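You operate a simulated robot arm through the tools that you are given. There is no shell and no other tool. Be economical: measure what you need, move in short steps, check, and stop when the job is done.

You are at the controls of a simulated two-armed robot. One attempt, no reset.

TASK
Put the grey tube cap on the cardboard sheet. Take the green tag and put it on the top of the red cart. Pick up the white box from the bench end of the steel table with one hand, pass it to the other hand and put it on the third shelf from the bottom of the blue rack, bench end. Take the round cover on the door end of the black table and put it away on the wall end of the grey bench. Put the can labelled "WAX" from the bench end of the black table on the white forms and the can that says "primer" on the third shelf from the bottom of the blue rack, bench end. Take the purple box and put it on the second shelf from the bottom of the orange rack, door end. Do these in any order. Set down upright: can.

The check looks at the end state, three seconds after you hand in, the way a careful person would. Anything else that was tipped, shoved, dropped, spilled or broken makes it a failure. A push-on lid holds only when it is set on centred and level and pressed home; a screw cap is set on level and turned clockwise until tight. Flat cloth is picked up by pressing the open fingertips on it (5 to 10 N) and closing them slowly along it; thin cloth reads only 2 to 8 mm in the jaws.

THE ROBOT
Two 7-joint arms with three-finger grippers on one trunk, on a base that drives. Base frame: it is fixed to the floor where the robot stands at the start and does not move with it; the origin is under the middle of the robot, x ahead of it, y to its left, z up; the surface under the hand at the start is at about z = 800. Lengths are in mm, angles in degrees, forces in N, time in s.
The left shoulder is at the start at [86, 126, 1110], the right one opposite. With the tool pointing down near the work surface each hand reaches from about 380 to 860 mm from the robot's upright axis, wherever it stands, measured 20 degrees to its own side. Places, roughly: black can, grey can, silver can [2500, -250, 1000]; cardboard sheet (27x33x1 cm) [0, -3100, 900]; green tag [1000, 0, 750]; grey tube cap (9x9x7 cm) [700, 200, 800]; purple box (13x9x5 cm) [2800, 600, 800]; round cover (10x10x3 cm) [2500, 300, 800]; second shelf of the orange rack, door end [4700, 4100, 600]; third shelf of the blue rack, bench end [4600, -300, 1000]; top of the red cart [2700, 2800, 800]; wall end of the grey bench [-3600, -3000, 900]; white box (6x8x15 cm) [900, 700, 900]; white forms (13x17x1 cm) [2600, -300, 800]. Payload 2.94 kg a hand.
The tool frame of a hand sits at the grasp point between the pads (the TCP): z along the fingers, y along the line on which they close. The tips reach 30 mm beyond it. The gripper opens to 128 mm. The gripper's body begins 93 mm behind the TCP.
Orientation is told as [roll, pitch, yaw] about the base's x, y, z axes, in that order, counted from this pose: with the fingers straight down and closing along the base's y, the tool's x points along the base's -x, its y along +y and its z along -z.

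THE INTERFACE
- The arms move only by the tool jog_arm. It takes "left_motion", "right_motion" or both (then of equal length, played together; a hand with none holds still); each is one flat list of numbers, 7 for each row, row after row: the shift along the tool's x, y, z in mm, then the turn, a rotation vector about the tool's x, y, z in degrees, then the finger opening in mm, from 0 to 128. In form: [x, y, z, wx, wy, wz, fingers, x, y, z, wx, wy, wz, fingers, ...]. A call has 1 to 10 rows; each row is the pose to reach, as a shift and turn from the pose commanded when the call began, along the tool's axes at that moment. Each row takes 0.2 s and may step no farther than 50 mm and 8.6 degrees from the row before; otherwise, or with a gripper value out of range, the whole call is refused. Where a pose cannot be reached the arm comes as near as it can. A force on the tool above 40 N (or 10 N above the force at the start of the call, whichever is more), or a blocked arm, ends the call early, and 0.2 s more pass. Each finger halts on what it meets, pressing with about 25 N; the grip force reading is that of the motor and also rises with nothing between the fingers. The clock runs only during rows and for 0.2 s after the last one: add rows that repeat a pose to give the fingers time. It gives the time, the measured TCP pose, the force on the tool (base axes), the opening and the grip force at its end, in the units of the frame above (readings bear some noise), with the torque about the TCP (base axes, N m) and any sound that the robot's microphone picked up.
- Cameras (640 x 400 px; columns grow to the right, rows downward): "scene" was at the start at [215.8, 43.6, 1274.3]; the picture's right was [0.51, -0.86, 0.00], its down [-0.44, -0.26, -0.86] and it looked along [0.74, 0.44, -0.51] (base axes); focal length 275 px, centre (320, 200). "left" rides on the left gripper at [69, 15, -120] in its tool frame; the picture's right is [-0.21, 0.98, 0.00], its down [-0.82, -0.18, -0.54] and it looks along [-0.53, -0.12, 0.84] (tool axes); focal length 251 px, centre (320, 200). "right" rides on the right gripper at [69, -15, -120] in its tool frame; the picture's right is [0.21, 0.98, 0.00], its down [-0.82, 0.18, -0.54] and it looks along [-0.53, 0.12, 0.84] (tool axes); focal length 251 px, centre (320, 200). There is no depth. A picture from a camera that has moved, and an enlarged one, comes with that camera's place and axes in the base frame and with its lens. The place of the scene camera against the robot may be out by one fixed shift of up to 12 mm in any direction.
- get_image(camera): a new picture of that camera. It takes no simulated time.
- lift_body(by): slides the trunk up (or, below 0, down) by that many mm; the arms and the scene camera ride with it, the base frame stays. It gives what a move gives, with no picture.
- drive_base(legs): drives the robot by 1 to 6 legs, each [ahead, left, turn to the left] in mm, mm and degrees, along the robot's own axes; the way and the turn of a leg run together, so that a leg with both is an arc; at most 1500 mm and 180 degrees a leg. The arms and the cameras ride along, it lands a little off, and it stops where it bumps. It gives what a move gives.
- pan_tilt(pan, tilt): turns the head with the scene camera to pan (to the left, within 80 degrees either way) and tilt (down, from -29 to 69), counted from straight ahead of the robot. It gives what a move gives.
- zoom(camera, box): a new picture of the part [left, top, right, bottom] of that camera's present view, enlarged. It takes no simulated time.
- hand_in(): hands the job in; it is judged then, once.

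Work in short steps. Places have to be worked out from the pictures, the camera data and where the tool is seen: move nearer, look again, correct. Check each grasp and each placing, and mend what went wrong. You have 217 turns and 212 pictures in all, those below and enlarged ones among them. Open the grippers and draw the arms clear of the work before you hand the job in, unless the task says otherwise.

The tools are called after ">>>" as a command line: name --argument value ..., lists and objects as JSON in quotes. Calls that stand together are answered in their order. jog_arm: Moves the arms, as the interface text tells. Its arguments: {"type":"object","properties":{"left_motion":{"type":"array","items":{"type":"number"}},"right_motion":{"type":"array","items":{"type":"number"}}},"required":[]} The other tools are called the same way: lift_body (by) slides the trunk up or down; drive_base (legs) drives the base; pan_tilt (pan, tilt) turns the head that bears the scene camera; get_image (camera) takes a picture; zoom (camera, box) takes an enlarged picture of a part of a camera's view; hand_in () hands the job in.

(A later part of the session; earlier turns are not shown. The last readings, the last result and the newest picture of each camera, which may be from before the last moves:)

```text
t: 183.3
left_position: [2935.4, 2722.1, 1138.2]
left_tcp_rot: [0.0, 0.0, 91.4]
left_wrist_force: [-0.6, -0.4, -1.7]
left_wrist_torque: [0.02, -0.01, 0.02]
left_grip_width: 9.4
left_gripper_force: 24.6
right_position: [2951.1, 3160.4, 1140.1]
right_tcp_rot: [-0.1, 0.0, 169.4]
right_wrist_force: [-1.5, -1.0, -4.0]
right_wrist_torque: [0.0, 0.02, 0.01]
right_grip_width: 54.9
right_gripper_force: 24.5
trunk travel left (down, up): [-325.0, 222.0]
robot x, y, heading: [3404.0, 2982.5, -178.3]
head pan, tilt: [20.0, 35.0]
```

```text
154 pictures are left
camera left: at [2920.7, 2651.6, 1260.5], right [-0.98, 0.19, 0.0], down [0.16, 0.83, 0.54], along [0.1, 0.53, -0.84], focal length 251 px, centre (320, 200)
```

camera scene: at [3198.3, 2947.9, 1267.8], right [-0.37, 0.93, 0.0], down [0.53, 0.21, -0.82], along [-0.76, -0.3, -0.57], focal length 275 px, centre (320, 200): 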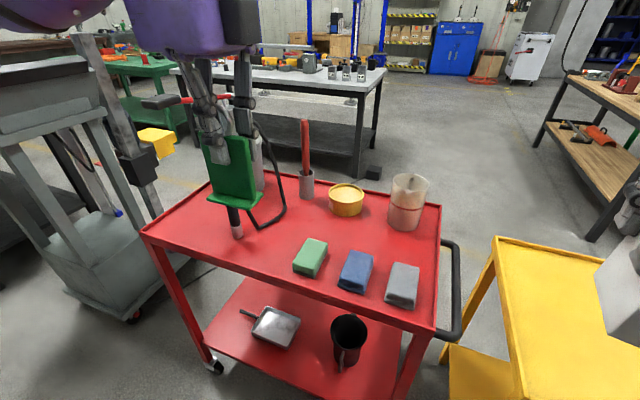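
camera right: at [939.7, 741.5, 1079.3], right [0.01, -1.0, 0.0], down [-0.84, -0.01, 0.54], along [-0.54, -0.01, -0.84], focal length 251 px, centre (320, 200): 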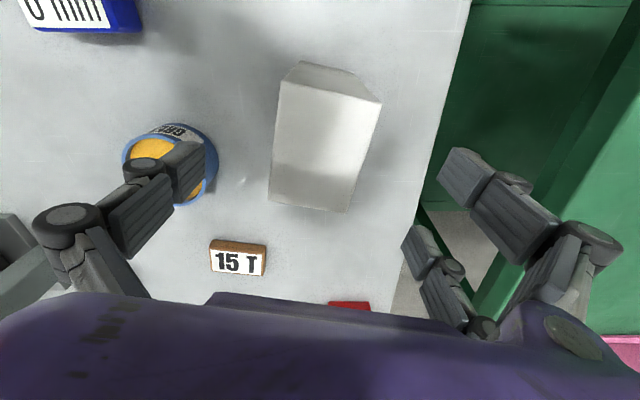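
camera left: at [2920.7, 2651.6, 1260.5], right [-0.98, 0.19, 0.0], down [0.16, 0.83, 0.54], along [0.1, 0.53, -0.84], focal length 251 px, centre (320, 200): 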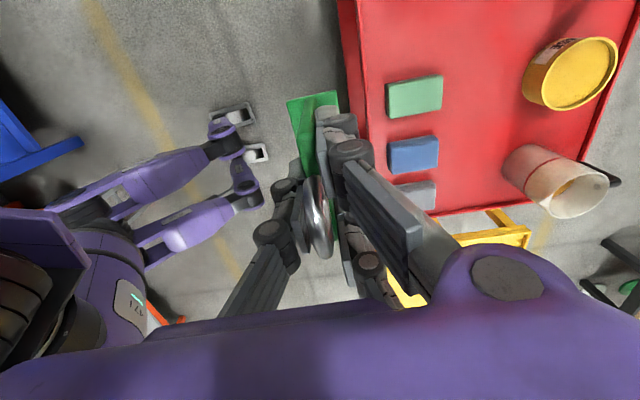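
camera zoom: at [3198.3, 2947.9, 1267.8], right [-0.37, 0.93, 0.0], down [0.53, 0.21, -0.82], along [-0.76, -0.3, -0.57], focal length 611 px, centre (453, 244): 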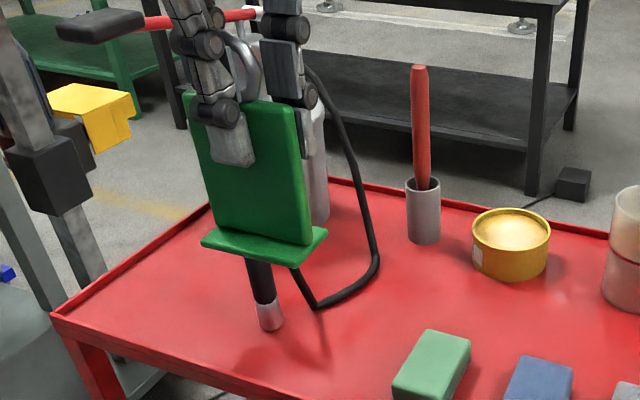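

Between the block row (x>2750) and the cups (x<2620) there is a clear strip. I take the tag to [2690, 2715] and lower to ~70 mm above.

>>> jog_arm --left_motion '[0, 45, 0, 0, 0, 0, 0, 0, 90, 0, 0, 0, 0, 0, 0, 135, 0, 0, 0, 0, 0, 0, 180, 0, 0, 0, 0, 0, 1, 225, 20, 0, 0, 0, 0, 1, 245, 60, 0, 0, 0, 0, 1, 245, 105, 0, 0, 0, 0, 1, 245, 150, 0, 0, 0, 0, 1, 245, 178, 0, 0, 0, 0, 1, 245, 178, 0, 0, 0, 0]'

>>> zoom --camera "scene" --box '[180, 100, 420, 280]'

>>> get_image --camera "left"

```text
t: 185.5
left_position: [2692.1, 2713.8, 961.7]
left_tcp_rot: [0.2, 0.0, 91.4]
left_wrist_force: [-0.7, -0.4, -0.7]
left_wrist_torque: [-0.01, 0.0, 0.0]
left_grip_width: 9.6
left_gripper_force: 24.6
right_position: [2951.4, 3161.7, 1140.4]
right_tcp_rot: [0.1, -0.1, 169.4]
right_wrist_force: [0.6, -0.2, -3.5]
right_wrist_torque: [-0.04, 0.06, 0.0]
right_grip_width: 54.6
right_gripper_force: 25.8
trunk travel left (down, up): [-325.0, 222.0]
robot x, y, heading: [3400.0, 2985.6, -178.9]
head pan, tilt: [20.0, 35.0]
```

```text
2.22 times, centred on (300, 190) of scene
camera zoom: at [3198.5, 2948.1, 1267.8], right [-0.37, 0.93, 0.0], down [0.53, 0.21, -0.82], along [-0.76, -0.3, -0.57], focal length 611 px, centre (364, 222)
```

zoom: 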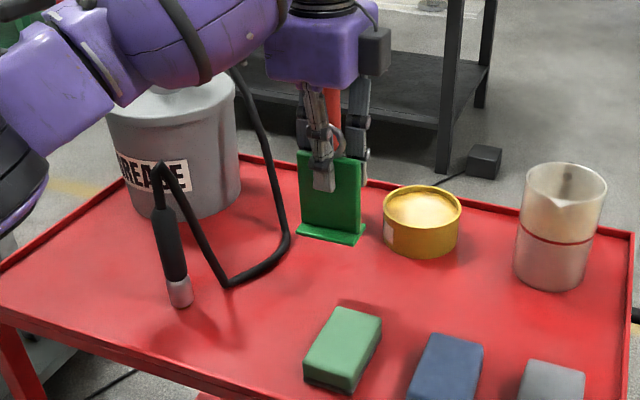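

```text
152 pictures are left
camera left: at [2675.9, 2643.8, 1083.7], right [-0.98, 0.19, 0.0], down [0.16, 0.83, 0.54], along [0.1, 0.53, -0.84], focal length 251 px, centre (320, 200)
```

left: 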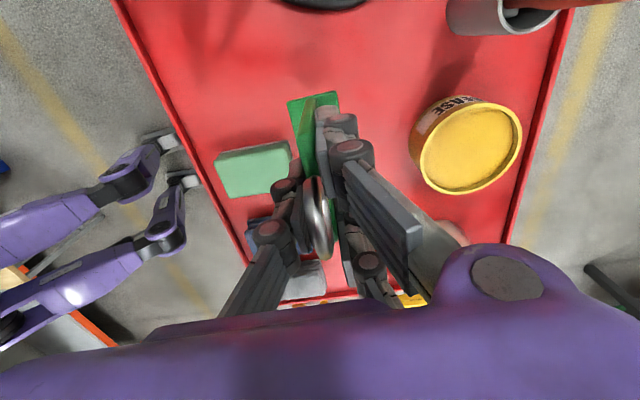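

Good; I shift 15 mm west and lower to about 15 mm above the surface.

>>> jog_arm --left_motion '[6, 15, 20, 0, 0, 0, 0, 6, 15, 40, 0, 0, 0, 0, 6, 15, 54, 0, 0, 0, 0, 6, 15, 54, 0, 0, 0, 0]'

>>> zoom --camera "scene" --box '[220, 130, 380, 250]'

```text
t: 186.5
left_position: [2675.9, 2707.0, 908.4]
left_tcp_rot: [0.0, 0.1, 91.4]
left_wrist_force: [0.4, -0.3, -0.1]
left_wrist_torque: [0.01, 0.02, 0.03]
left_grip_width: 9.3
left_gripper_force: 25.1
right_position: [2951.7, 3161.2, 1140.6]
right_tcp_rot: [0.0, -0.1, 169.3]
right_wrist_force: [0.1, 0.0, -4.1]
right_wrist_torque: [0.01, 0.03, 0.0]
right_grip_width: 54.6
right_gripper_force: 24.9
trunk travel left (down, up): [-325.0, 222.0]
robot x, y, heading: [3402.9, 2982.0, -178.6]
head pan, tilt: [20.0, 35.0]
```

```text
3.33 times, centred on (300, 190) of scene
camera zoom: at [3198.4, 2948.0, 1267.8], right [-0.37, 0.93, 0.0], down [0.53, 0.21, -0.82], along [-0.76, -0.3, -0.57], focal length 917 px, centre (387, 233)
```

zoom: 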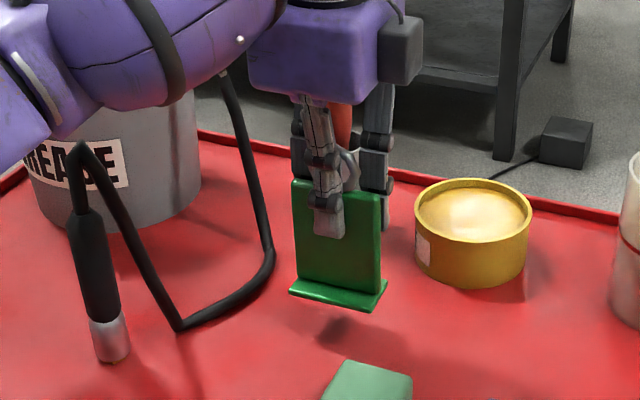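

Still ~30 mm up by the shadow. I lower in small steps to contact.

>>> jog_arm --left_motion '[0, 0, 6, 0, 0, 0, 0, 0, 0, 12, 0, 0, 0, 0, 0, 0, 16, 0, 0, 0, 0, 0, 0, 20, 0, 0, 0, 0]'

>>> zoom --camera "scene" --box '[220, 130, 380, 250]'

```text
t: 187.5
left_position: [2675.4, 2707.5, 887.6]
left_tcp_rot: [0.0, 0.0, 91.5]
left_wrist_force: [-0.6, -0.4, 0.1]
left_wrist_torque: [-0.03, 0.0, -0.01]
left_grip_width: 9.7
left_gripper_force: 24.6
right_position: [2952.1, 3160.5, 1139.3]
right_tcp_rot: [0.0, 0.0, 169.3]
right_wrist_force: [-0.9, -0.2, -3.3]
right_wrist_torque: [0.02, 0.03, -0.02]
right_grip_width: 54.6
right_gripper_force: 25.0
trunk travel left (down, up): [-325.0, 222.0]
robot x, y, heading: [3398.9, 2985.0, -178.7]
head pan, tilt: [20.0, 35.0]
```

```text
3.33 times, centred on (300, 190) of scene
camera zoom: at [3198.2, 2947.9, 1267.7], right [-0.37, 0.93, 0.0], down [0.53, 0.21, -0.82], along [-0.76, -0.3, -0.57], focal length 917 px, centre (387, 233)
```

zoom: 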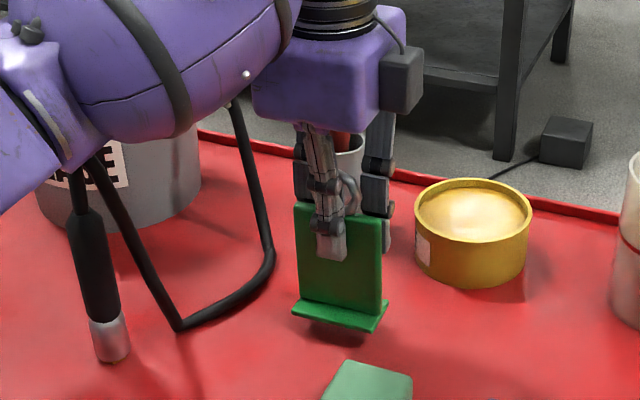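

>>> jog_arm --left_motion '[0, 0, 3, 0, 0, 0, 0, 0, 0, 6, 0, 0, 0, 0, 0, 0, 8, 0, 0, 0, 0, 0, 0, 10, 0, 0, 0, 0]'

>>> zoom --camera "scene" --box '[260, 170, 340, 230]'

```text
t: 188.5
left_position: [2675.9, 2709.2, 877.3]
left_tcp_rot: [-0.1, 0.1, 91.3]
left_wrist_force: [0.0, 0.2, -0.8]
left_wrist_torque: [0.0, 0.02, -0.02]
left_grip_width: 9.4
left_gripper_force: 24.5
right_position: [2951.0, 3160.7, 1140.2]
right_tcp_rot: [0.0, 0.0, 169.4]
right_wrist_force: [0.0, 0.1, -3.6]
right_wrist_torque: [0.0, 0.06, 0.0]
right_grip_width: 54.8
right_gripper_force: 24.8
trunk travel left (down, up): [-325.0, 222.0]
robot x, y, heading: [3405.2, 2987.7, -178.6]
head pan, tilt: [20.0, 35.0]
```

```text
6.67 times, centred on (300, 200) of scene
camera zoom: at [3198.2, 2947.9, 1267.7], right [-0.37, 0.93, 0.0], down [0.53, 0.21, -0.82], along [-0.76, -0.3, -0.57], focal length 1834 px, centre (453, 200)
```

zoom: 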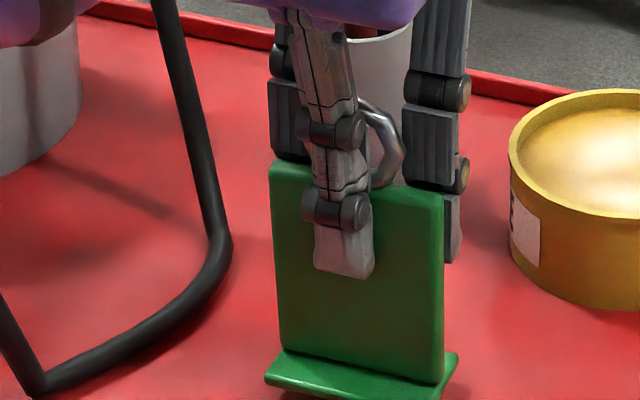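

>>> jog_arm --left_motion '[0, 0, 1.5, 0, 0, 0, 0, 0, 0, 3, 0, 0, 0, 0, 0, 0, 4.5, 0, 0, 0, 0, 0, 0, 6, 0, 0, 0, 0, 0, 0, 7.5, 0, 0, 0, 0]'

```text
t: 189.7
left_position: [2676.7, 2708.0, 869.4]
left_tcp_rot: [0.0, 0.0, 91.4]
left_wrist_force: [-0.4, 0.1, -1.1]
left_wrist_torque: [0.03, -0.02, -0.05]
left_grip_width: 9.4
left_gripper_force: 24.8
right_position: [2952.1, 3161.8, 1140.5]
right_tcp_rot: [0.0, 0.0, 169.4]
right_wrist_force: [0.0, 0.0, -2.9]
right_wrist_torque: [-0.01, 0.0, -0.01]
right_grip_width: 54.4
right_gripper_force: 25.0
trunk travel left (down, up): [-325.0, 222.0]
robot x, y, heading: [3403.1, 2987.5, -178.5]
head pan, tilt: [20.0, 35.0]
```

>>> zoom --camera "scene" --box '[260, 180, 340, 240]'

>>> jog_arm --left_motion '[0, 0, 1.5, 0, 0, 0, 0, 0, 0, 3, 0, 0, 0, 0, 0, 0, 4.5, 0, 0, 0, 0, 0, 0, 6, 0, 0, 0, 0]'

```text
6.67 times, centred on (300, 210) of scene
camera zoom: at [3198.2, 2947.9, 1267.7], right [-0.37, 0.93, 0.0], down [0.53, 0.21, -0.82], along [-0.76, -0.3, -0.57], focal length 1834 px, centre (453, 133)
```

zoom: 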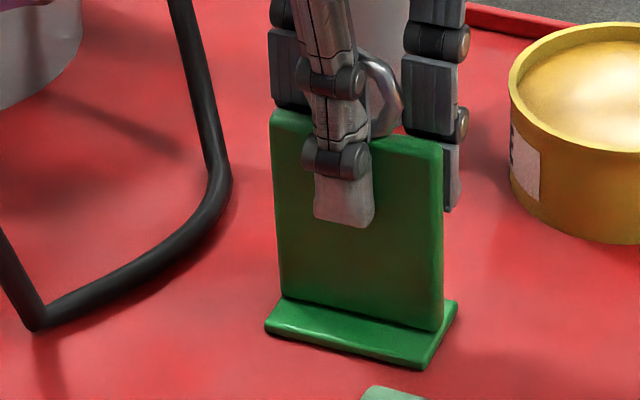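

```text
t: 190.7
left_position: [2677.5, 2708.6, 868.4]
left_tcp_rot: [0.6, -0.1, 91.4]
left_wrist_force: [-3.3, -3.0, 25.4]
left_wrist_torque: [-0.11, 0.07, -0.02]
left_grip_width: 9.5
left_gripper_force: 25.0
right_position: [2953.7, 3161.9, 1141.4]
right_tcp_rot: [0.1, -0.2, 169.4]
right_wrist_force: [0.6, -0.2, -3.8]
right_wrist_torque: [0.05, 0.0, -0.01]
right_grip_width: 54.5
right_gripper_force: 24.2
trunk travel left (down, up): [-325.0, 222.0]
robot x, y, heading: [3400.8, 2983.4, -178.5]
head pan, tilt: [20.0, 35.0]
```

Contact at z≈868. I release the pressure, open, rise straight and retract.

>>> jog_arm --left_motion '[0, 0, -5, 0, 0, 0, 4, 0, 0, -5, 0, 0, 0, 25, 0, 0, -5, 0, 0, 0, 40, 0, 0, -5, 0, 0, 0, 50, 0, 0, -40, 0, 0, 0, 50, 0, 0, -85, 0, 0, 0, 50, 0, 0, -130, 0, 0, 0, 50, 0, 0, -175, 0, 0, 0, 50, 0, 0, -220, 0, 0, 0, 60, 0, -40, -250, 0, 0, 0, 60]'

>>> get_image --camera "scene"

```text
t: 192.9
left_position: [2718.6, 2709.1, 1113.4]
left_tcp_rot: [0.1, -0.1, 91.5]
left_wrist_force: [0.2, -0.7, -0.1]
left_wrist_torque: [-0.04, 0.03, 0.02]
left_grip_width: 60.2
left_gripper_force: 0.0
right_position: [2953.4, 3161.1, 1141.6]
right_tcp_rot: [0.0, -0.2, 169.4]
right_wrist_force: [1.5, -0.6, -4.7]
right_wrist_torque: [0.06, 0.07, 0.0]
right_grip_width: 54.6
right_gripper_force: 25.0
trunk travel left (down, up): [-325.0, 222.0]
robot x, y, heading: [3399.4, 2990.7, -178.5]
head pan, tilt: [20.0, 35.0]
```

```text
147 pictures are left
camera scene: at [3200.8, 2947.0, 1268.2], right [-0.37, 0.93, 0.0], down [0.53, 0.21, -0.82], along [-0.76, -0.3, -0.57], focal length 275 px, centre (320, 200)
```

scene: 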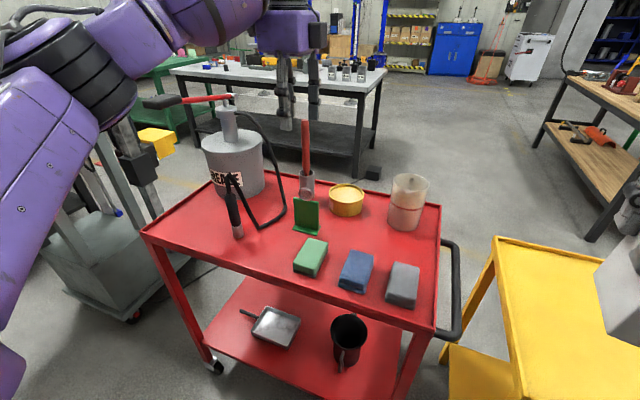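

The tag stands well. I back off into the corridor, then bring the box in front (right hand) and turn the left hand to prepare the handover.

>>> jog_arm --left_motion '[0, -26, 0, 0, 0, -8.5, 128, 0, -52, 0, 0, 0, -17, 128, 0, -78, 0, 0, 0, -25.5, 128, 0, -104, 0, 0, 0, -34, 128, 0, -130, 0, 0, 0, -42.5, 128, 0, -156, 0, 0, 0, -51, 128, 0, -182, 0, 0, 0, -59.5, 128, 0, -208, 0, 0, 0, -68, 128, 0, -234, 0, 0, 0, -76.5, 128, 0, -260, 0, 0, 0, -85, 128]'

>>> drive_base --legs '[[-250, 0, 0]]'

>>> jog_arm --left_motion '[0, 0, 0, 0, 0, -3, 128, 5, 5, 0, 0, 0, -5, 128, 10, 10, 0, 0, 0, -5, 128, 10, 10, 0, 0, 0, -5, 128, 10, 10, 0, 0, 0, -5, 128, 10, 10, 0, 0, 0, -5, 128, 10, 10, 0, 0, 0, -5, 128, 10, 10, 0, 0, 0, -5, 128, 10, 10, 0, 0, 0, -5, 128, 10, 10, 0, 0, 0, -5, 128]' --right_motion '[-17, 15, 0, 0, 0, -2, 40, -34, 31, 0, 0, 0, -4, 40, -51, 46, 0, 0, 0, -6, 40, -68, 62, 0, 0, 0, -8, 40, -86, 77, 0, 0, 0, -10, 40, -103, 92, 0, 0, 0, -12, 40, -120, 108, 0, 0, 0, -12, 40, -137, 123, 0, 0, 0, -12, 40, -154, 138, 0, 0, 0, -12, 40, -172, 154, 0, 0, 0, -12, 40]'

```text
t: 195.1
left_position: [2976.2, 2716.1, 1113.9]
left_tcp_rot: [0.0, 0.0, 176.5]
left_wrist_force: [0.2, 0.0, -0.3]
left_wrist_torque: [-0.01, 0.05, 0.0]
left_grip_width: 128.1
left_gripper_force: 0.1
right_position: [2952.7, 3160.7, 1140.0]
right_tcp_rot: [0.0, -0.1, 169.5]
right_wrist_force: [0.1, 0.2, -3.6]
right_wrist_torque: [-0.02, 0.04, 0.0]
right_grip_width: 54.8
right_gripper_force: 24.4
trunk travel left (down, up): [-325.0, 222.0]
robot x, y, heading: [3402.4, 2984.2, -178.6]
head pan, tilt: [20.0, 35.0]
```

```text
t: 196.9
left_position: [3221.5, 2722.0, 1114.1]
left_tcp_rot: [-0.1, -0.1, 176.5]
left_wrist_force: [-0.2, 0.2, -0.3]
left_wrist_torque: [-0.06, 0.02, 0.02]
left_grip_width: 127.7
left_gripper_force: 0.1
right_position: [3199.4, 3167.3, 1139.6]
right_tcp_rot: [-0.1, -0.1, 169.3]
right_wrist_force: [0.2, -0.2, -4.4]
right_wrist_torque: [0.04, 0.08, -0.03]
right_grip_width: 54.8
right_gripper_force: 25.4
trunk travel left (down, up): [-325.0, 222.0]
robot x, y, heading: [3650.8, 2988.6, -178.3]
head pan, tilt: [20.0, 35.0]
```

```text
t: 199.1
left_position: [3229.4, 2711.5, 1114.3]
left_tcp_rot: [0.1, 0.0, -178.6]
left_wrist_force: [-0.9, 0.5, -0.4]
left_wrist_torque: [0.02, 0.02, -0.03]
left_grip_width: 128.2
left_gripper_force: 0.0
right_position: [3000.0, 3046.1, 1138.7]
right_tcp_rot: [-0.1, 0.0, -178.5]
right_wrist_force: [0.0, 0.0, -4.0]
right_wrist_torque: [0.01, 0.01, -0.01]
right_grip_width: 54.9
right_gripper_force: 25.1
trunk travel left (down, up): [-325.0, 222.0]
robot x, y, heading: [3651.3, 2990.5, -178.5]
head pan, tilt: [20.0, 35.0]
```

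Now I pitch the left hand 60° forward while moving it out a little, then look.

>>> jog_arm --left_motion '[-12, 0, 0, 0, -8.5, 0, 128, -24, 0, 0, 0, -17, 0, 128, -36, 0, 0, 0, -25.5, 0, 128, -48, 0, 0, 0, -34, 0, 128, -60, 0, 0, 0, -42.5, 0, 128, -70, 0, 0, 0, -51, 0, 128, -80, 0, 0, 0, -60, 0, 128, -80, 0, 0, 0, -60, 0, 128]'

>>> pan_tilt --pan 0 --tilt 30

>>> get_image --camera "scene"

>>> get_image --camera "left"

```text
refused: row 7 steps farther than a row can; nothing moved
```

```text
t: 199.9
left_position: [3230.8, 2710.4, 1114.2]
left_tcp_rot: [0.0, 0.0, -178.6]
left_wrist_force: [-0.6, -0.2, 0.4]
left_wrist_torque: [0.04, -0.02, 0.0]
left_grip_width: 128.1
left_gripper_force: 0.2
right_position: [3002.1, 3047.6, 1137.9]
right_tcp_rot: [0.0, 0.0, -178.6]
right_wrist_force: [-0.3, -0.6, -3.5]
right_wrist_torque: [-0.01, 0.03, 0.01]
right_grip_width: 54.6
right_gripper_force: 25.3
trunk travel left (down, up): [-325.0, 222.0]
robot x, y, heading: [3647.1, 2989.1, -178.6]
head pan, tilt: [0.0, 30.0]
```

```text
146 pictures are left
camera scene: at [3437.0, 2983.9, 1275.5], right [-0.03, 1.0, 0.0], down [0.5, 0.01, -0.87], along [-0.87, -0.02, -0.5], focal length 275 px, centre (320, 200)
```

scene: 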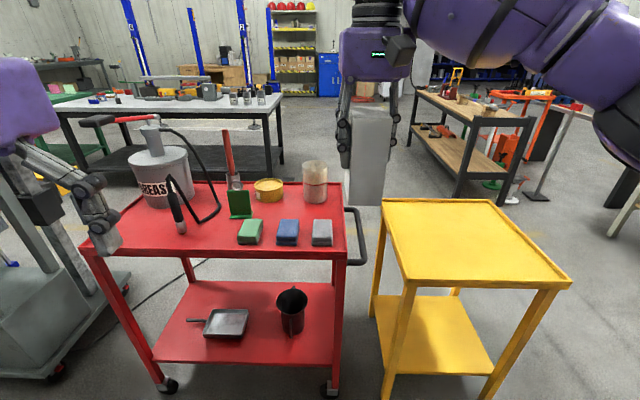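

```text
145 pictures are left
camera left: at [3298.5, 2696.9, 1235.3], right [-0.19, -0.98, 0.0], down [-0.83, 0.16, 0.54], along [-0.53, 0.1, -0.84], focal length 251 px, centre (320, 200)
```

left: 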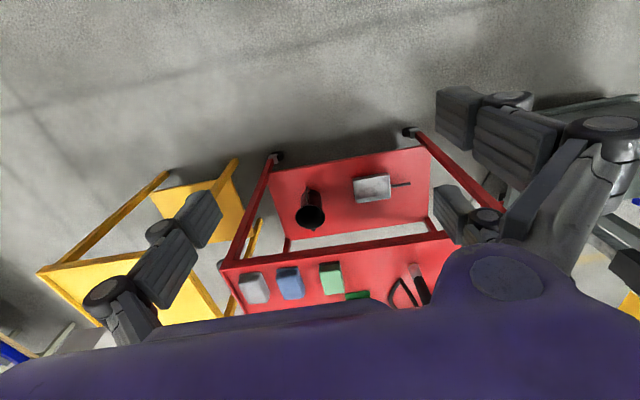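

The last turn step was 9°; I split it evenly.

>>> jog_arm --left_motion '[-12, 0, 0, 0, -8, 0, 128, -24, 0, 0, 0, -16, 0, 128, -36, 0, 0, 0, -24, 0, 128, -48, 0, 0, 0, -32, 0, 128, -60, 0, 0, 0, -40, 0, 128, -70, 0, 0, 0, -48, 0, 128, -80, 0, 0, 0, -56, 0, 128, -80, 0, 0, 0, -60, 0, 128]'

>>> get_image --camera "scene"

```text
t: 201.7
left_position: [3145.3, 2706.3, 1122.1]
left_tcp_rot: [0.1, -51.8, -178.6]
left_wrist_force: [-0.2, 0.3, -0.7]
left_wrist_torque: [0.01, 0.02, -0.01]
left_grip_width: 127.8
left_gripper_force: 0.0
left hand out of reach, approached as far as the arm can: row 6, 7, 8
right_position: [3002.8, 3045.4, 1138.4]
right_tcp_rot: [0.0, 0.1, -178.5]
right_wrist_force: [-0.2, 0.5, -4.1]
right_wrist_torque: [0.03, 0.02, 0.02]
right_grip_width: 54.4
right_gripper_force: 25.1
trunk travel left (down, up): [-325.0, 222.0]
robot x, y, heading: [3648.9, 2988.1, -178.4]
head pan, tilt: [0.0, 30.0]
```

```text
144 pictures are left
camera scene: at [3437.1, 2983.4, 1275.6], right [-0.03, 1.0, 0.0], down [0.5, 0.01, -0.87], along [-0.87, -0.02, -0.5], focal length 275 px, centre (320, 200)
```

scene: 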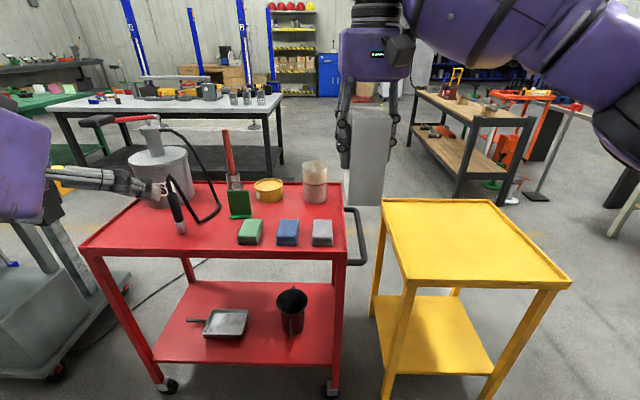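

Pitch reached ≈52°, which suffices. I move the box slightly forward-left with the right hand and bring the left hand to a pre-approach point behind it.

>>> jog_arm --right_motion '[-10, 19, -7, 0, 0, 0, 40, -20, 38, -14, 0, 0, 0, 40, -30, 57, -20, 0, 0, 0, 40, -40, 76, -27, 0, 0, 0, 40, -50, 95, -34, 0, 0, 0, 40, -60, 115, -40, 0, 0, 0, 40, -60, 115, -40, 0, 0, 0, 40]' --left_motion '[-17, -38, 1, 0, 0, 0, 128, -34, -76, 1, 0, 0, 0, 128, -51, -114, 2, 0, 0, 0, 128, -68, -152, 3, 0, 0, 0, 128, -86, -190, 4, 0, 0, 0, 128, -103, -228, 5, 0, 0, 0, 128, -103, -228, 5, 0, 0, 0, 128]'

>>> get_image --camera "scene"

>>> get_image --camera "left"

```text
t: 203.3
left_position: [3070.9, 2929.5, 1201.0]
left_tcp_rot: [-0.1, -51.8, -178.4]
left_wrist_force: [-0.5, 0.3, -0.3]
left_wrist_torque: [-0.05, 0.02, 0.0]
left_grip_width: 127.8
left_gripper_force: 0.0
left hand out of reach, approached as far as the arm can: row 6
right_position: [2942.8, 2929.1, 1179.4]
right_tcp_rot: [0.0, 0.1, -178.5]
right_wrist_force: [-0.8, 0.7, -3.2]
right_wrist_torque: [-0.03, 0.03, -0.01]
right_grip_width: 54.5
right_gripper_force: 25.0
trunk travel left (down, up): [-325.0, 222.0]
robot x, y, heading: [3651.5, 2992.7, -178.4]
head pan, tilt: [0.0, 30.0]
```

```text
143 pictures are left
camera scene: at [3436.7, 2984.5, 1275.5], right [-0.03, 1.0, 0.0], down [0.5, 0.01, -0.87], along [-0.87, -0.02, -0.5], focal length 275 px, centre (320, 200)
```

scene: 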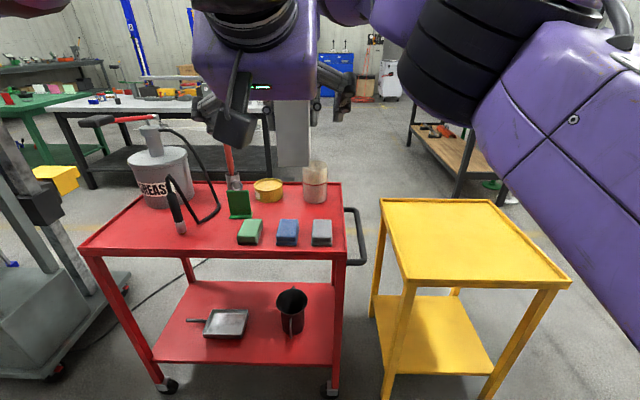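

```text
142 pictures are left
camera left: at [3207.5, 2918.2, 1222.9], right [-0.11, -0.98, 0.17], down [-0.09, 0.18, 0.98], along [-0.99, 0.09, -0.1], focal length 251 px, centre (320, 200)
```

left: 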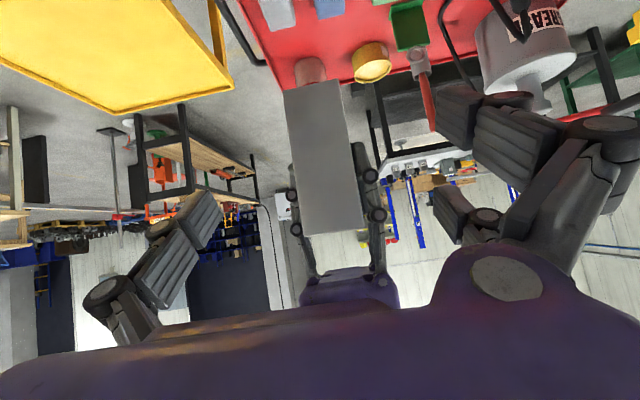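

The box spans z 1089–1233; I bring the left fingers around its lower part (TCP z≈1124, 18 mm behind centre), straight along the tool axis.

>>> jog_arm --left_motion '[-2, 1, 40, 0, 0, 0, 128, -4, 2, 80, 0, 0, 0, 128, -6, 2, 115, 0, 0, 0, 128, -7, 2, 134, 0, 0, 0, 128, -7, 2, 134, 0, 0, 0, 128]'

>>> get_image --camera "left"

>>> get_image --camera "scene"

```text
t: 204.5
left_position: [2989.1, 2901.9, 1154.1]
left_tcp_rot: [0.1, -52.0, -178.6]
left_wrist_force: [-0.2, 0.4, 0.5]
left_wrist_torque: [-0.03, -0.01, -0.03]
left_grip_width: 127.9
left_gripper_force: 0.1
left hand out of reach, approached as far as the arm can: row 1, 2, 3, 4, 5
right_position: [2943.2, 2929.1, 1180.2]
right_tcp_rot: [0.0, 0.0, -178.6]
right_wrist_force: [0.3, 0.3, -4.6]
right_wrist_torque: [0.01, 0.07, 0.01]
right_grip_width: 54.6
right_gripper_force: 24.9
trunk travel left (down, up): [-325.0, 222.0]
robot x, y, heading: [3651.4, 2991.8, -178.6]
head pan, tilt: [0.0, 30.0]
```

```text
141 pictures are left
camera left: at [3125.0, 2889.5, 1176.1], right [-0.11, -0.98, 0.17], down [-0.09, 0.18, 0.98], along [-0.99, 0.09, -0.1], focal length 251 px, centre (320, 200)
```

left: 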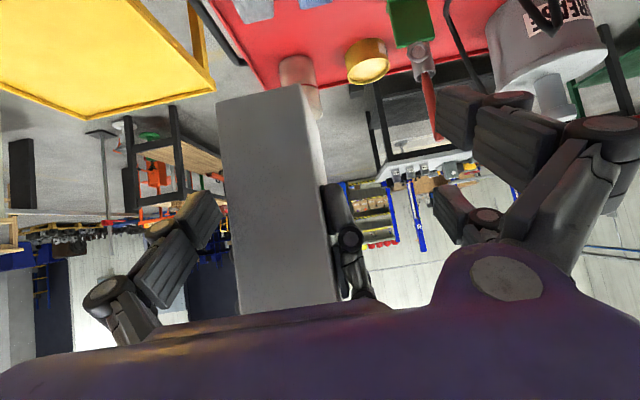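

```text
140 pictures are left
camera scene: at [3437.2, 2984.0, 1275.6], right [-0.03, 1.0, 0.0], down [0.5, 0.01, -0.87], along [-0.87, -0.02, -0.5], focal length 275 px, centre (320, 200)
```

scene: 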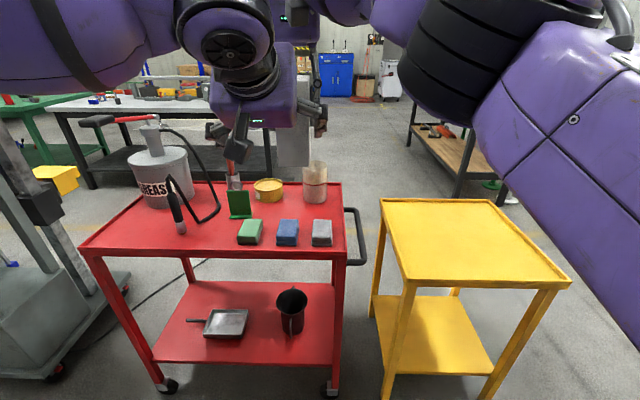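

The left arm can't cross that far. I back it off and shift the meeting point ~130 mm to the left with both hands.

>>> jog_arm --left_motion '[0, 0, -40, 0, 0, 0, 128, 0, 0, -80, 0, 0, 0, 128, 0, 0, -110, 0, 0, 0, 128, 0, 26, -110, 0, 0, 0, 128, 0, 52, -110, 0, 0, 0, 128, 0, 78, -110, 0, 0, 0, 128, 0, 105, -110, 0, 0, 0, 128, 0, 105, -110, 0, 0, 0, 128]' --right_motion '[0, 0, 0, 0, 0, 0, 40, 0, 0, 0, 0, 0, 0, 40, 0, 0, 0, 0, 0, 0, 40, 5, 32, 0, 0, 0, 0, 40, 10, 65, 0, 0, 0, 0, 40, 15, 97, 0, 0, 0, 0, 40, 20, 130, 0, 0, 0, 0, 40, 20, 130, 0, 0, 0, 0, 40]'

>>> get_image --camera "left"

```text
t: 206.3
left_position: [3076.8, 2800.1, 1223.3]
left_tcp_rot: [0.3, -51.9, -178.8]
left_wrist_force: [-0.2, 1.5, 0.1]
left_wrist_torque: [-0.07, -0.03, 0.06]
left_grip_width: 128.0
left_gripper_force: 0.0
right_position: [2987.6, 2822.1, 1171.3]
right_tcp_rot: [0.2, 0.2, -178.7]
right_wrist_force: [-0.1, 0.8, -4.5]
right_wrist_torque: [-0.11, -0.02, 0.02]
right_grip_width: 54.7
right_gripper_force: 25.5
right hand out of reach, approached as far as the arm can: row 5, 6, 7, 8
trunk travel left (down, up): [-325.0, 222.0]
robot x, y, heading: [3650.2, 2993.9, -178.9]
head pan, tilt: [0.0, 30.0]
```

```text
139 pictures are left
camera left: at [3213.2, 2787.1, 1243.9], right [-0.11, -0.98, 0.17], down [-0.09, 0.18, 0.98], along [-0.99, 0.09, -0.11], focal length 251 px, centre (320, 200)
```

left: 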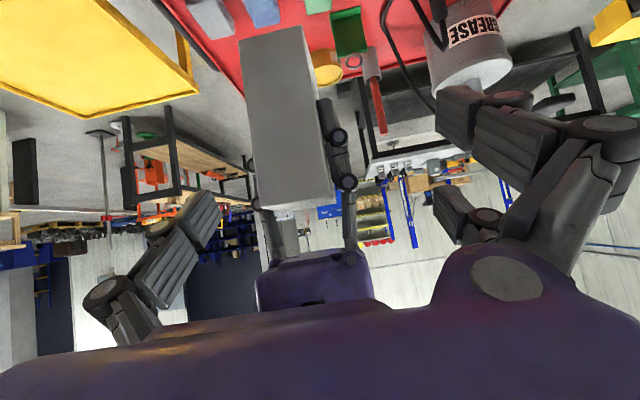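

Reach is poor this high. I lower both hands ~120 mm and look again.

>>> jog_arm --right_motion '[0, 0, 30, 0, 0, 0, 40, 0, 0, 60, 0, 0, 0, 40, 0, 0, 90, 0, 0, 0, 40, 0, 0, 120, 0, 0, 0, 40, 0, 0, 120, 0, 0, 0, 40]' --left_motion '[24, 0, 18, 0, 0, 0, 128, 47, 0, 37, 0, 0, 0, 128, 71, 0, 55, 0, 0, 0, 128, 95, 0, 74, 0, 0, 0, 128, 95, 0, 74, 0, 0, 0, 128]'

>>> get_image --camera "left"

```text
t: 207.5
left_position: [3080.3, 2796.9, 1104.5]
left_tcp_rot: [0.0, -51.8, -178.6]
left_wrist_force: [-0.7, 0.3, -0.5]
left_wrist_torque: [0.01, 0.0, 0.01]
left_grip_width: 128.0
left_gripper_force: 0.0
right_position: [2990.3, 2820.4, 1050.1]
right_tcp_rot: [0.0, 0.0, -178.6]
right_wrist_force: [0.9, -0.1, -4.0]
right_wrist_torque: [0.01, 0.06, -0.02]
right_grip_width: 54.7
right_gripper_force: 24.7
trunk travel left (down, up): [-325.0, 222.0]
robot x, y, heading: [3649.5, 2989.8, -178.8]
head pan, tilt: [0.0, 30.0]
```

```text
138 pictures are left
camera left: at [3215.0, 2785.9, 1127.0], right [-0.11, -0.98, 0.17], down [-0.09, 0.18, 0.98], along [-0.99, 0.09, -0.1], focal length 251 px, centre (320, 200)
```

left: 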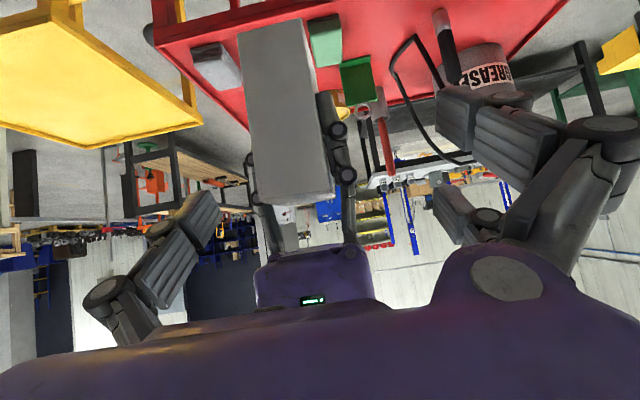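

Reach is good here. I align laterally and slide the left fingers around the lower box.

>>> jog_arm --left_motion '[21, -11, 0, 0, 0, 0, 128, 42, -21, 0, 0, 0, 0, 128, 42, -21, 40, 0, 0, 0, 128, 42, -21, 80, 0, 0, 0, 128, 42, -21, 124, 0, 0, 0, 128, 42, -21, 124, 0, 0, 0, 128]'

>>> get_image --camera "left"

>>> get_image --camera "scene"

```text
t: 208.9
left_position: [3006.9, 2814.7, 991.6]
left_tcp_rot: [0.0, -51.8, -178.5]
left_wrist_force: [0.6, 0.6, -0.4]
left_wrist_torque: [0.03, 0.03, 0.03]
left_grip_width: 128.0
left_gripper_force: 0.2
right_position: [2991.3, 2820.8, 1051.4]
right_tcp_rot: [0.0, 0.1, -178.5]
right_wrist_force: [0.7, 0.4, -3.6]
right_wrist_torque: [0.0, 0.06, 0.0]
right_grip_width: 54.6
right_gripper_force: 25.3
trunk travel left (down, up): [-325.0, 222.0]
robot x, y, heading: [3647.1, 2991.3, -178.5]
head pan, tilt: [0.0, 30.0]
```

```text
137 pictures are left
camera left: at [3143.3, 2803.6, 1014.2], right [-0.11, -0.98, 0.17], down [-0.09, 0.18, 0.98], along [-0.99, 0.09, -0.1], focal length 251 px, centre (320, 200)
```

left: 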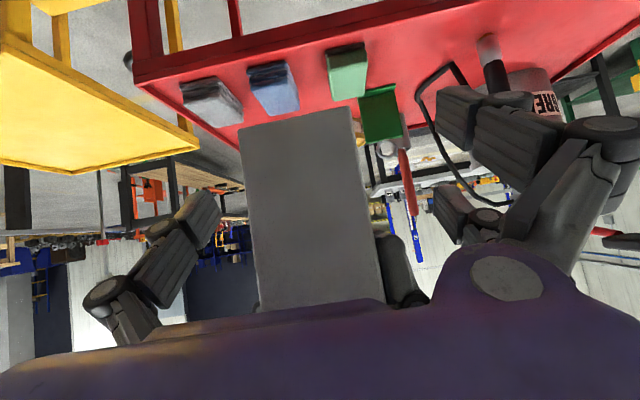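

```text
136 pictures are left
camera scene: at [3437.9, 2983.8, 1275.7], right [-0.03, 1.0, 0.0], down [0.5, 0.01, -0.87], along [-0.87, -0.02, -0.5], focal length 275 px, centre (320, 200)
```

scene: 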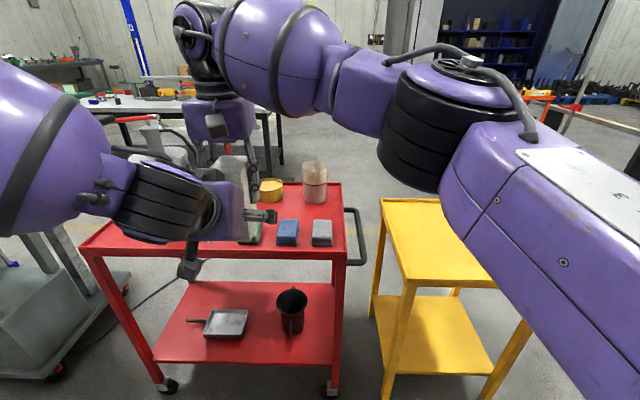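

The left fingers are around the lower box. I close the left hand on it.

>>> jog_arm --left_motion '[0, -4, 0, 0, 0, 0, 110, 0, -4, 0, 0, 0, 0, 90, 0, -4, 0, 0, 0, 0, 70, 0, -4, 0, 0, 0, 0, 58, 0, -4, 0, 0, 0, 0, 48, 0, -4, 0, 0, 0, 0, 40, 0, -4, 0, 0, 0, 0, 40]'

>>> get_image --camera "left"

```text
t: 210.5
left_position: [3006.8, 2817.9, 990.6]
left_tcp_rot: [0.2, -51.8, -178.3]
left_wrist_force: [-4.5, -33.8, 1.4]
left_wrist_torque: [2.05, -0.31, -0.34]
left_grip_width: 70.5
left_gripper_force: 25.0
right_position: [2989.9, 2822.7, 1050.1]
right_tcp_rot: [-0.3, 0.1, -178.6]
right_wrist_force: [4.9, 34.1, -3.8]
right_wrist_torque: [-0.07, 0.11, 0.96]
right_grip_width: 54.4
right_gripper_force: 25.1
trunk travel left (down, up): [-325.0, 222.0]
robot x, y, heading: [3649.3, 2994.6, -178.7]
head pan, tilt: [0.0, 30.0]
```

```text
135 pictures are left
camera left: at [3142.7, 2806.5, 1013.6], right [-0.1, -0.98, 0.17], down [-0.09, 0.18, 0.98], along [-0.99, 0.08, -0.1], focal length 251 px, centre (320, 200)
```

left: 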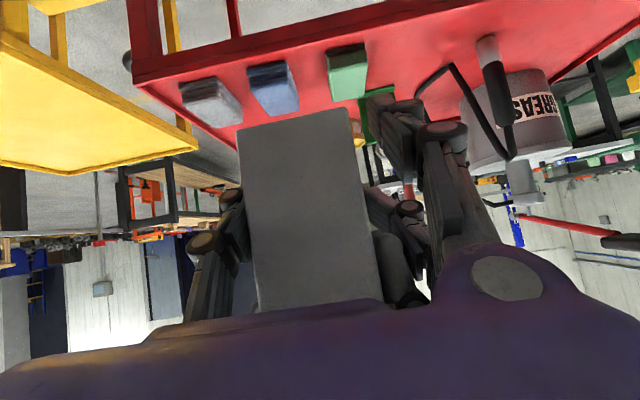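

>>> zoom --camera "left" --box '[340, 70, 500, 320]'

>>> zoom --camera "scene" --box '[170, 80, 330, 290]'

```text
1.60 times, centred on (420, 195) of left
camera zoom: at [3142.7, 2806.5, 1013.6], right [-0.1, -0.98, 0.17], down [-0.09, 0.18, 0.98], along [-0.99, 0.08, -0.1], focal length 402 px, centre (160, 208)
```

zoom: 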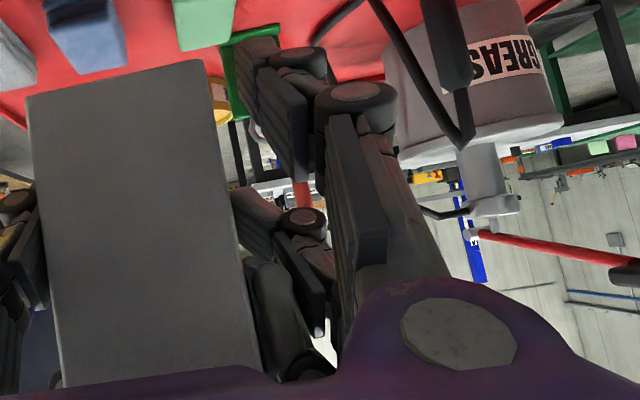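

```text
1.90 times, centred on (250, 185) of scene
camera zoom: at [3437.0, 2983.9, 1275.5], right [-0.03, 1.0, 0.0], down [0.5, 0.01, -0.87], along [-0.87, -0.02, -0.5], focal length 524 px, centre (453, 229)
```

zoom: 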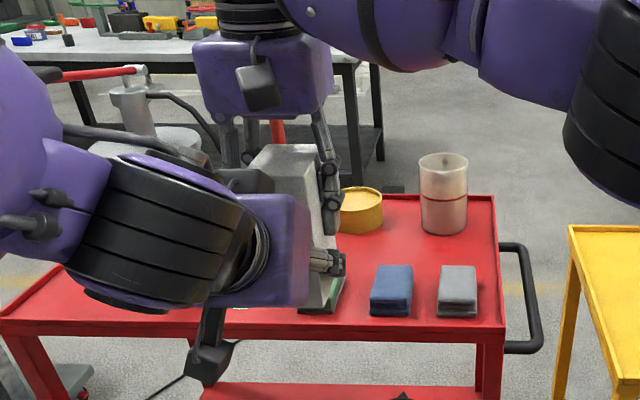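

The left gripper's upper finger chain meets the right hand's finger: the right hand holds too low on the box. I open and withdraw the left hand; then I'll set the box on the empty yellow cart, re-grip it higher, and pass it.

>>> jog_arm --left_motion '[0, 0, 0, 0, 0, 0, 90, 0, 0, 0, 0, 0, 0, 110, 0, 0, 0, 0, 0, 0, 128, 0, 0, -40, 0, 0, 0, 128, 0, 0, -80, 0, 0, 0, 128, 0, 0, -120, 0, 0, 0, 128, 0, 40, -140, 0, 0, 0, 128, 0, 85, -140, 0, 0, 0, 128, 0, 130, -140, 0, 0, 0, 128]'

>>> jog_arm --right_motion '[0, -45, -10, 0, 0, 0, 40, 0, -90, -20, 0, 0, 0, 40, 0, -135, -30, 0, 0, 0, 40, 0, -180, -30, 0, 0, 0, 40, 0, -225, -30, 0, 0, 0, 40, 0, -270, -30, 0, 0, 0, 40, -10, -315, -30, 0, 0, 0, 40, -25, -360, -30, 0, 0, 0, 40, -40, -405, -30, 0, 0, 0, 40, -50, -450, -30, 0, 0, 0, 40]'

>>> pan_tilt --pan -25 --tilt 35

>>> get_image --camera "scene"

>>> get_image --camera "right"

```text
t: 212.5
left_position: [3119.2, 2694.5, 1077.4]
left_tcp_rot: [0.0, -51.7, -178.5]
left_wrist_force: [-0.4, 0.5, 0.2]
left_wrist_torque: [0.03, 0.0, -0.06]
left_grip_width: 128.0
left_gripper_force: 0.1
right_position: [2990.9, 2819.7, 1048.8]
right_tcp_rot: [-0.1, -0.1, -178.5]
right_wrist_force: [0.4, -0.3, -4.3]
right_wrist_torque: [0.02, 0.0, 0.02]
right_grip_width: 54.4
right_gripper_force: 25.0
trunk travel left (down, up): [-325.0, 222.0]
robot x, y, heading: [3647.7, 2990.2, -178.5]
head pan, tilt: [0.0, 30.0]
```

```text
t: 214.7
left_position: [3120.5, 2697.2, 1077.8]
left_tcp_rot: [0.1, -51.8, -178.6]
left_wrist_force: [-0.1, 0.1, -0.6]
left_wrist_torque: [-0.04, 0.0, 0.0]
left_grip_width: 128.0
left_gripper_force: 0.0
right_position: [2928.3, 3269.9, 1082.8]
right_tcp_rot: [0.0, 0.1, -178.5]
right_wrist_force: [-0.4, 0.5, -4.3]
right_wrist_torque: [-0.01, 0.01, -0.04]
right_grip_width: 54.7
right_gripper_force: 25.1
trunk travel left (down, up): [-325.0, 222.0]
robot x, y, heading: [3647.5, 2994.7, -178.6]
head pan, tilt: [0.0, 30.0]
```

```text
t: 215.6
left_position: [3119.2, 2695.6, 1078.7]
left_tcp_rot: [-0.1, -51.7, -178.6]
left_wrist_force: [0.3, -0.1, 0.3]
left_wrist_torque: [-0.03, -0.02, 0.02]
left_grip_width: 128.1
left_gripper_force: 0.1
right_position: [2927.4, 3268.5, 1083.9]
right_tcp_rot: [0.0, -0.1, -178.6]
right_wrist_force: [-0.1, 0.3, -3.5]
right_wrist_torque: [0.0, 0.02, -0.02]
right_grip_width: 54.5
right_gripper_force: 24.7
trunk travel left (down, up): [-325.0, 222.0]
robot x, y, heading: [3648.8, 2990.3, -178.5]
head pan, tilt: [-25.0, 35.0]
```

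```text
132 pictures are left
camera scene: at [3446.6, 3021.6, 1267.7], right [0.4, 0.92, 0.0], down [0.53, -0.23, -0.82], along [-0.75, 0.33, -0.57], focal length 275 px, centre (320, 200)
```

scene: 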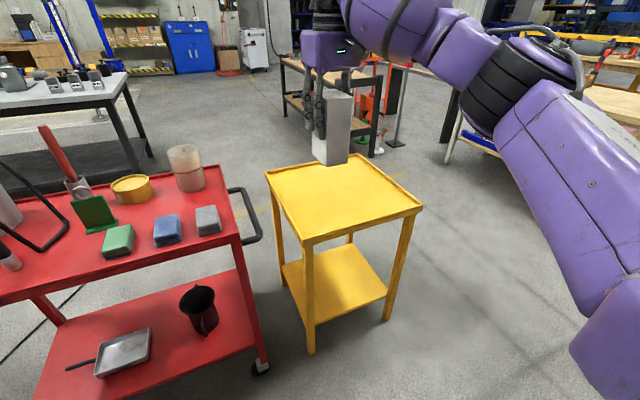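

```text
131 pictures are left
camera right: at [2995.3, 3284.7, 1203.5], right [0.24, -0.97, 0.0], down [-0.82, -0.2, 0.54], along [-0.52, -0.13, -0.84], focal length 251 px, centre (320, 200)
```

right: 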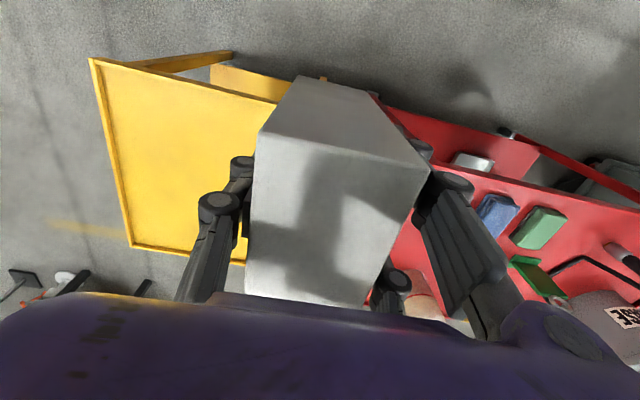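

I set the box down on the yellow cart at about [2910, 3290].

>>> jog_arm --right_motion '[-9, -11, 40, 0, 0, 0, 40, -18, -22, 85, 0, 0, 0, 40, -18, -22, 130, 0, 0, 0, 40, -18, -22, 160, 0, 0, 0, 40, -18, -22, 165, 0, 0, 0, 40, -18, -22, 170, 0, 0, 0, 40, -18, -22, 175, 0, 0, 0, 40, -18, -22, 180, 0, 0, 0, 40]'

>>> zoom --camera "scene" --box '[240, 60, 440, 260]'

```text
t: 217.4
left_position: [3119.9, 2695.9, 1078.2]
left_tcp_rot: [-0.1, -51.8, -178.6]
left_wrist_force: [0.6, -0.6, 0.4]
left_wrist_torque: [-0.01, -0.02, 0.01]
left_grip_width: 127.9
left_gripper_force: 0.2
right_position: [2910.4, 3291.1, 900.5]
right_tcp_rot: [0.0, 0.1, -178.6]
right_wrist_force: [-1.0, 0.1, -3.5]
right_wrist_torque: [-0.02, -0.02, 0.0]
right_grip_width: 54.8
right_gripper_force: 25.1
trunk travel left (down, up): [-325.0, 222.0]
robot x, y, heading: [3650.0, 2991.6, -178.5]
head pan, tilt: [-25.0, 35.0]
```

```text
2.00 times, centred on (340, 160) of scene
camera zoom: at [3446.5, 3021.7, 1267.7], right [0.4, 0.92, 0.0], down [0.53, -0.23, -0.82], along [-0.75, 0.33, -0.57], focal length 550 px, centre (280, 280)
```

zoom: 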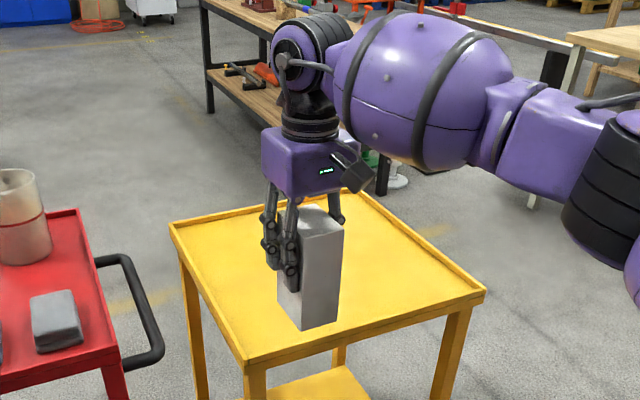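

>>> jog_arm --right_motion '[0, 0, 4, 0, 0, 0, 40, 0, 0, 8, 0, 0, 0, 40, 0, 0, 12, 0, 0, 0, 40, 0, 0, 15, 0, 0, 0, 40, 0, 0, 18, 0, 0, 0, 40]'

>>> zoom --camera "scene" --box '[290, 130, 390, 230]'

```text
t: 218.6
left_position: [3120.3, 2695.4, 1078.8]
left_tcp_rot: [0.0, -51.7, -178.6]
left_wrist_force: [-0.3, -0.4, 0.8]
left_wrist_torque: [-0.03, 0.01, 0.0]
left_grip_width: 128.1
left_gripper_force: 0.1
right_position: [2910.0, 3290.0, 882.6]
right_tcp_rot: [0.0, -0.1, -178.6]
right_wrist_force: [0.2, 0.0, -4.2]
right_wrist_torque: [-0.03, 0.03, -0.02]
right_grip_width: 54.5
right_gripper_force: 25.1
trunk travel left (down, up): [-325.0, 222.0]
robot x, y, heading: [3649.0, 2989.5, -178.3]
head pan, tilt: [-25.0, 35.0]
```

```text
4.00 times, centred on (340, 180) of scene
camera zoom: at [3446.6, 3021.6, 1267.7], right [0.4, 0.92, 0.0], down [0.53, -0.23, -0.82], along [-0.75, 0.33, -0.57], focal length 1100 px, centre (240, 280)
```

zoom: 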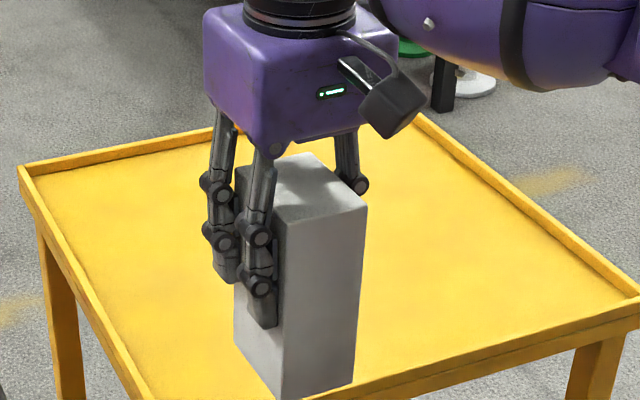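

>>> jog_arm --right_motion '[0, 0, 3, 0, 0, 0, 40, 0, 0, 6, 0, 0, 0, 40, 0, 0, 9, 0, 0, 0, 40, 0, 0, 12, 0, 0, 0, 40, 0, 0, 15, 0, 0, 0, 40, 0, 0, 18, 0, 0, 0, 40, 0, 0, 21, 0, 0, 0, 40, 0, 0, 24, 0, 0, 0, 40]'

>>> zoom --camera "scene" --box '[290, 130, 390, 230]'

```text
t: 220.4
left_position: [3119.7, 2695.4, 1078.3]
left_tcp_rot: [0.0, -51.8, -178.7]
left_wrist_force: [-0.1, -0.7, 1.3]
left_wrist_torque: [-0.06, 0.0, 0.01]
left_grip_width: 127.8
left_gripper_force: 0.1
right_position: [2909.8, 3290.2, 858.5]
right_tcp_rot: [0.0, -0.1, -178.7]
right_wrist_force: [0.5, 0.1, -3.6]
right_wrist_torque: [0.02, 0.03, 0.0]
right_grip_width: 54.6
right_gripper_force: 25.1
trunk travel left (down, up): [-325.0, 222.0]
robot x, y, heading: [3648.9, 2993.8, -178.4]
head pan, tilt: [-25.0, 35.0]
```

```text
4.00 times, centred on (340, 180) of scene
camera zoom: at [3446.6, 3021.6, 1267.7], right [0.4, 0.92, 0.0], down [0.53, -0.23, -0.82], along [-0.75, 0.33, -0.57], focal length 1100 px, centre (240, 280)
```

zoom: 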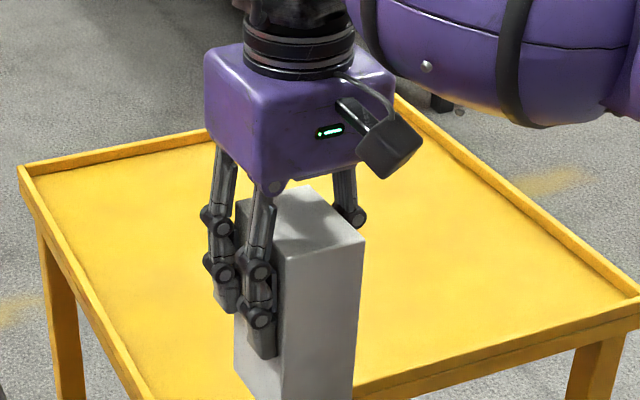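

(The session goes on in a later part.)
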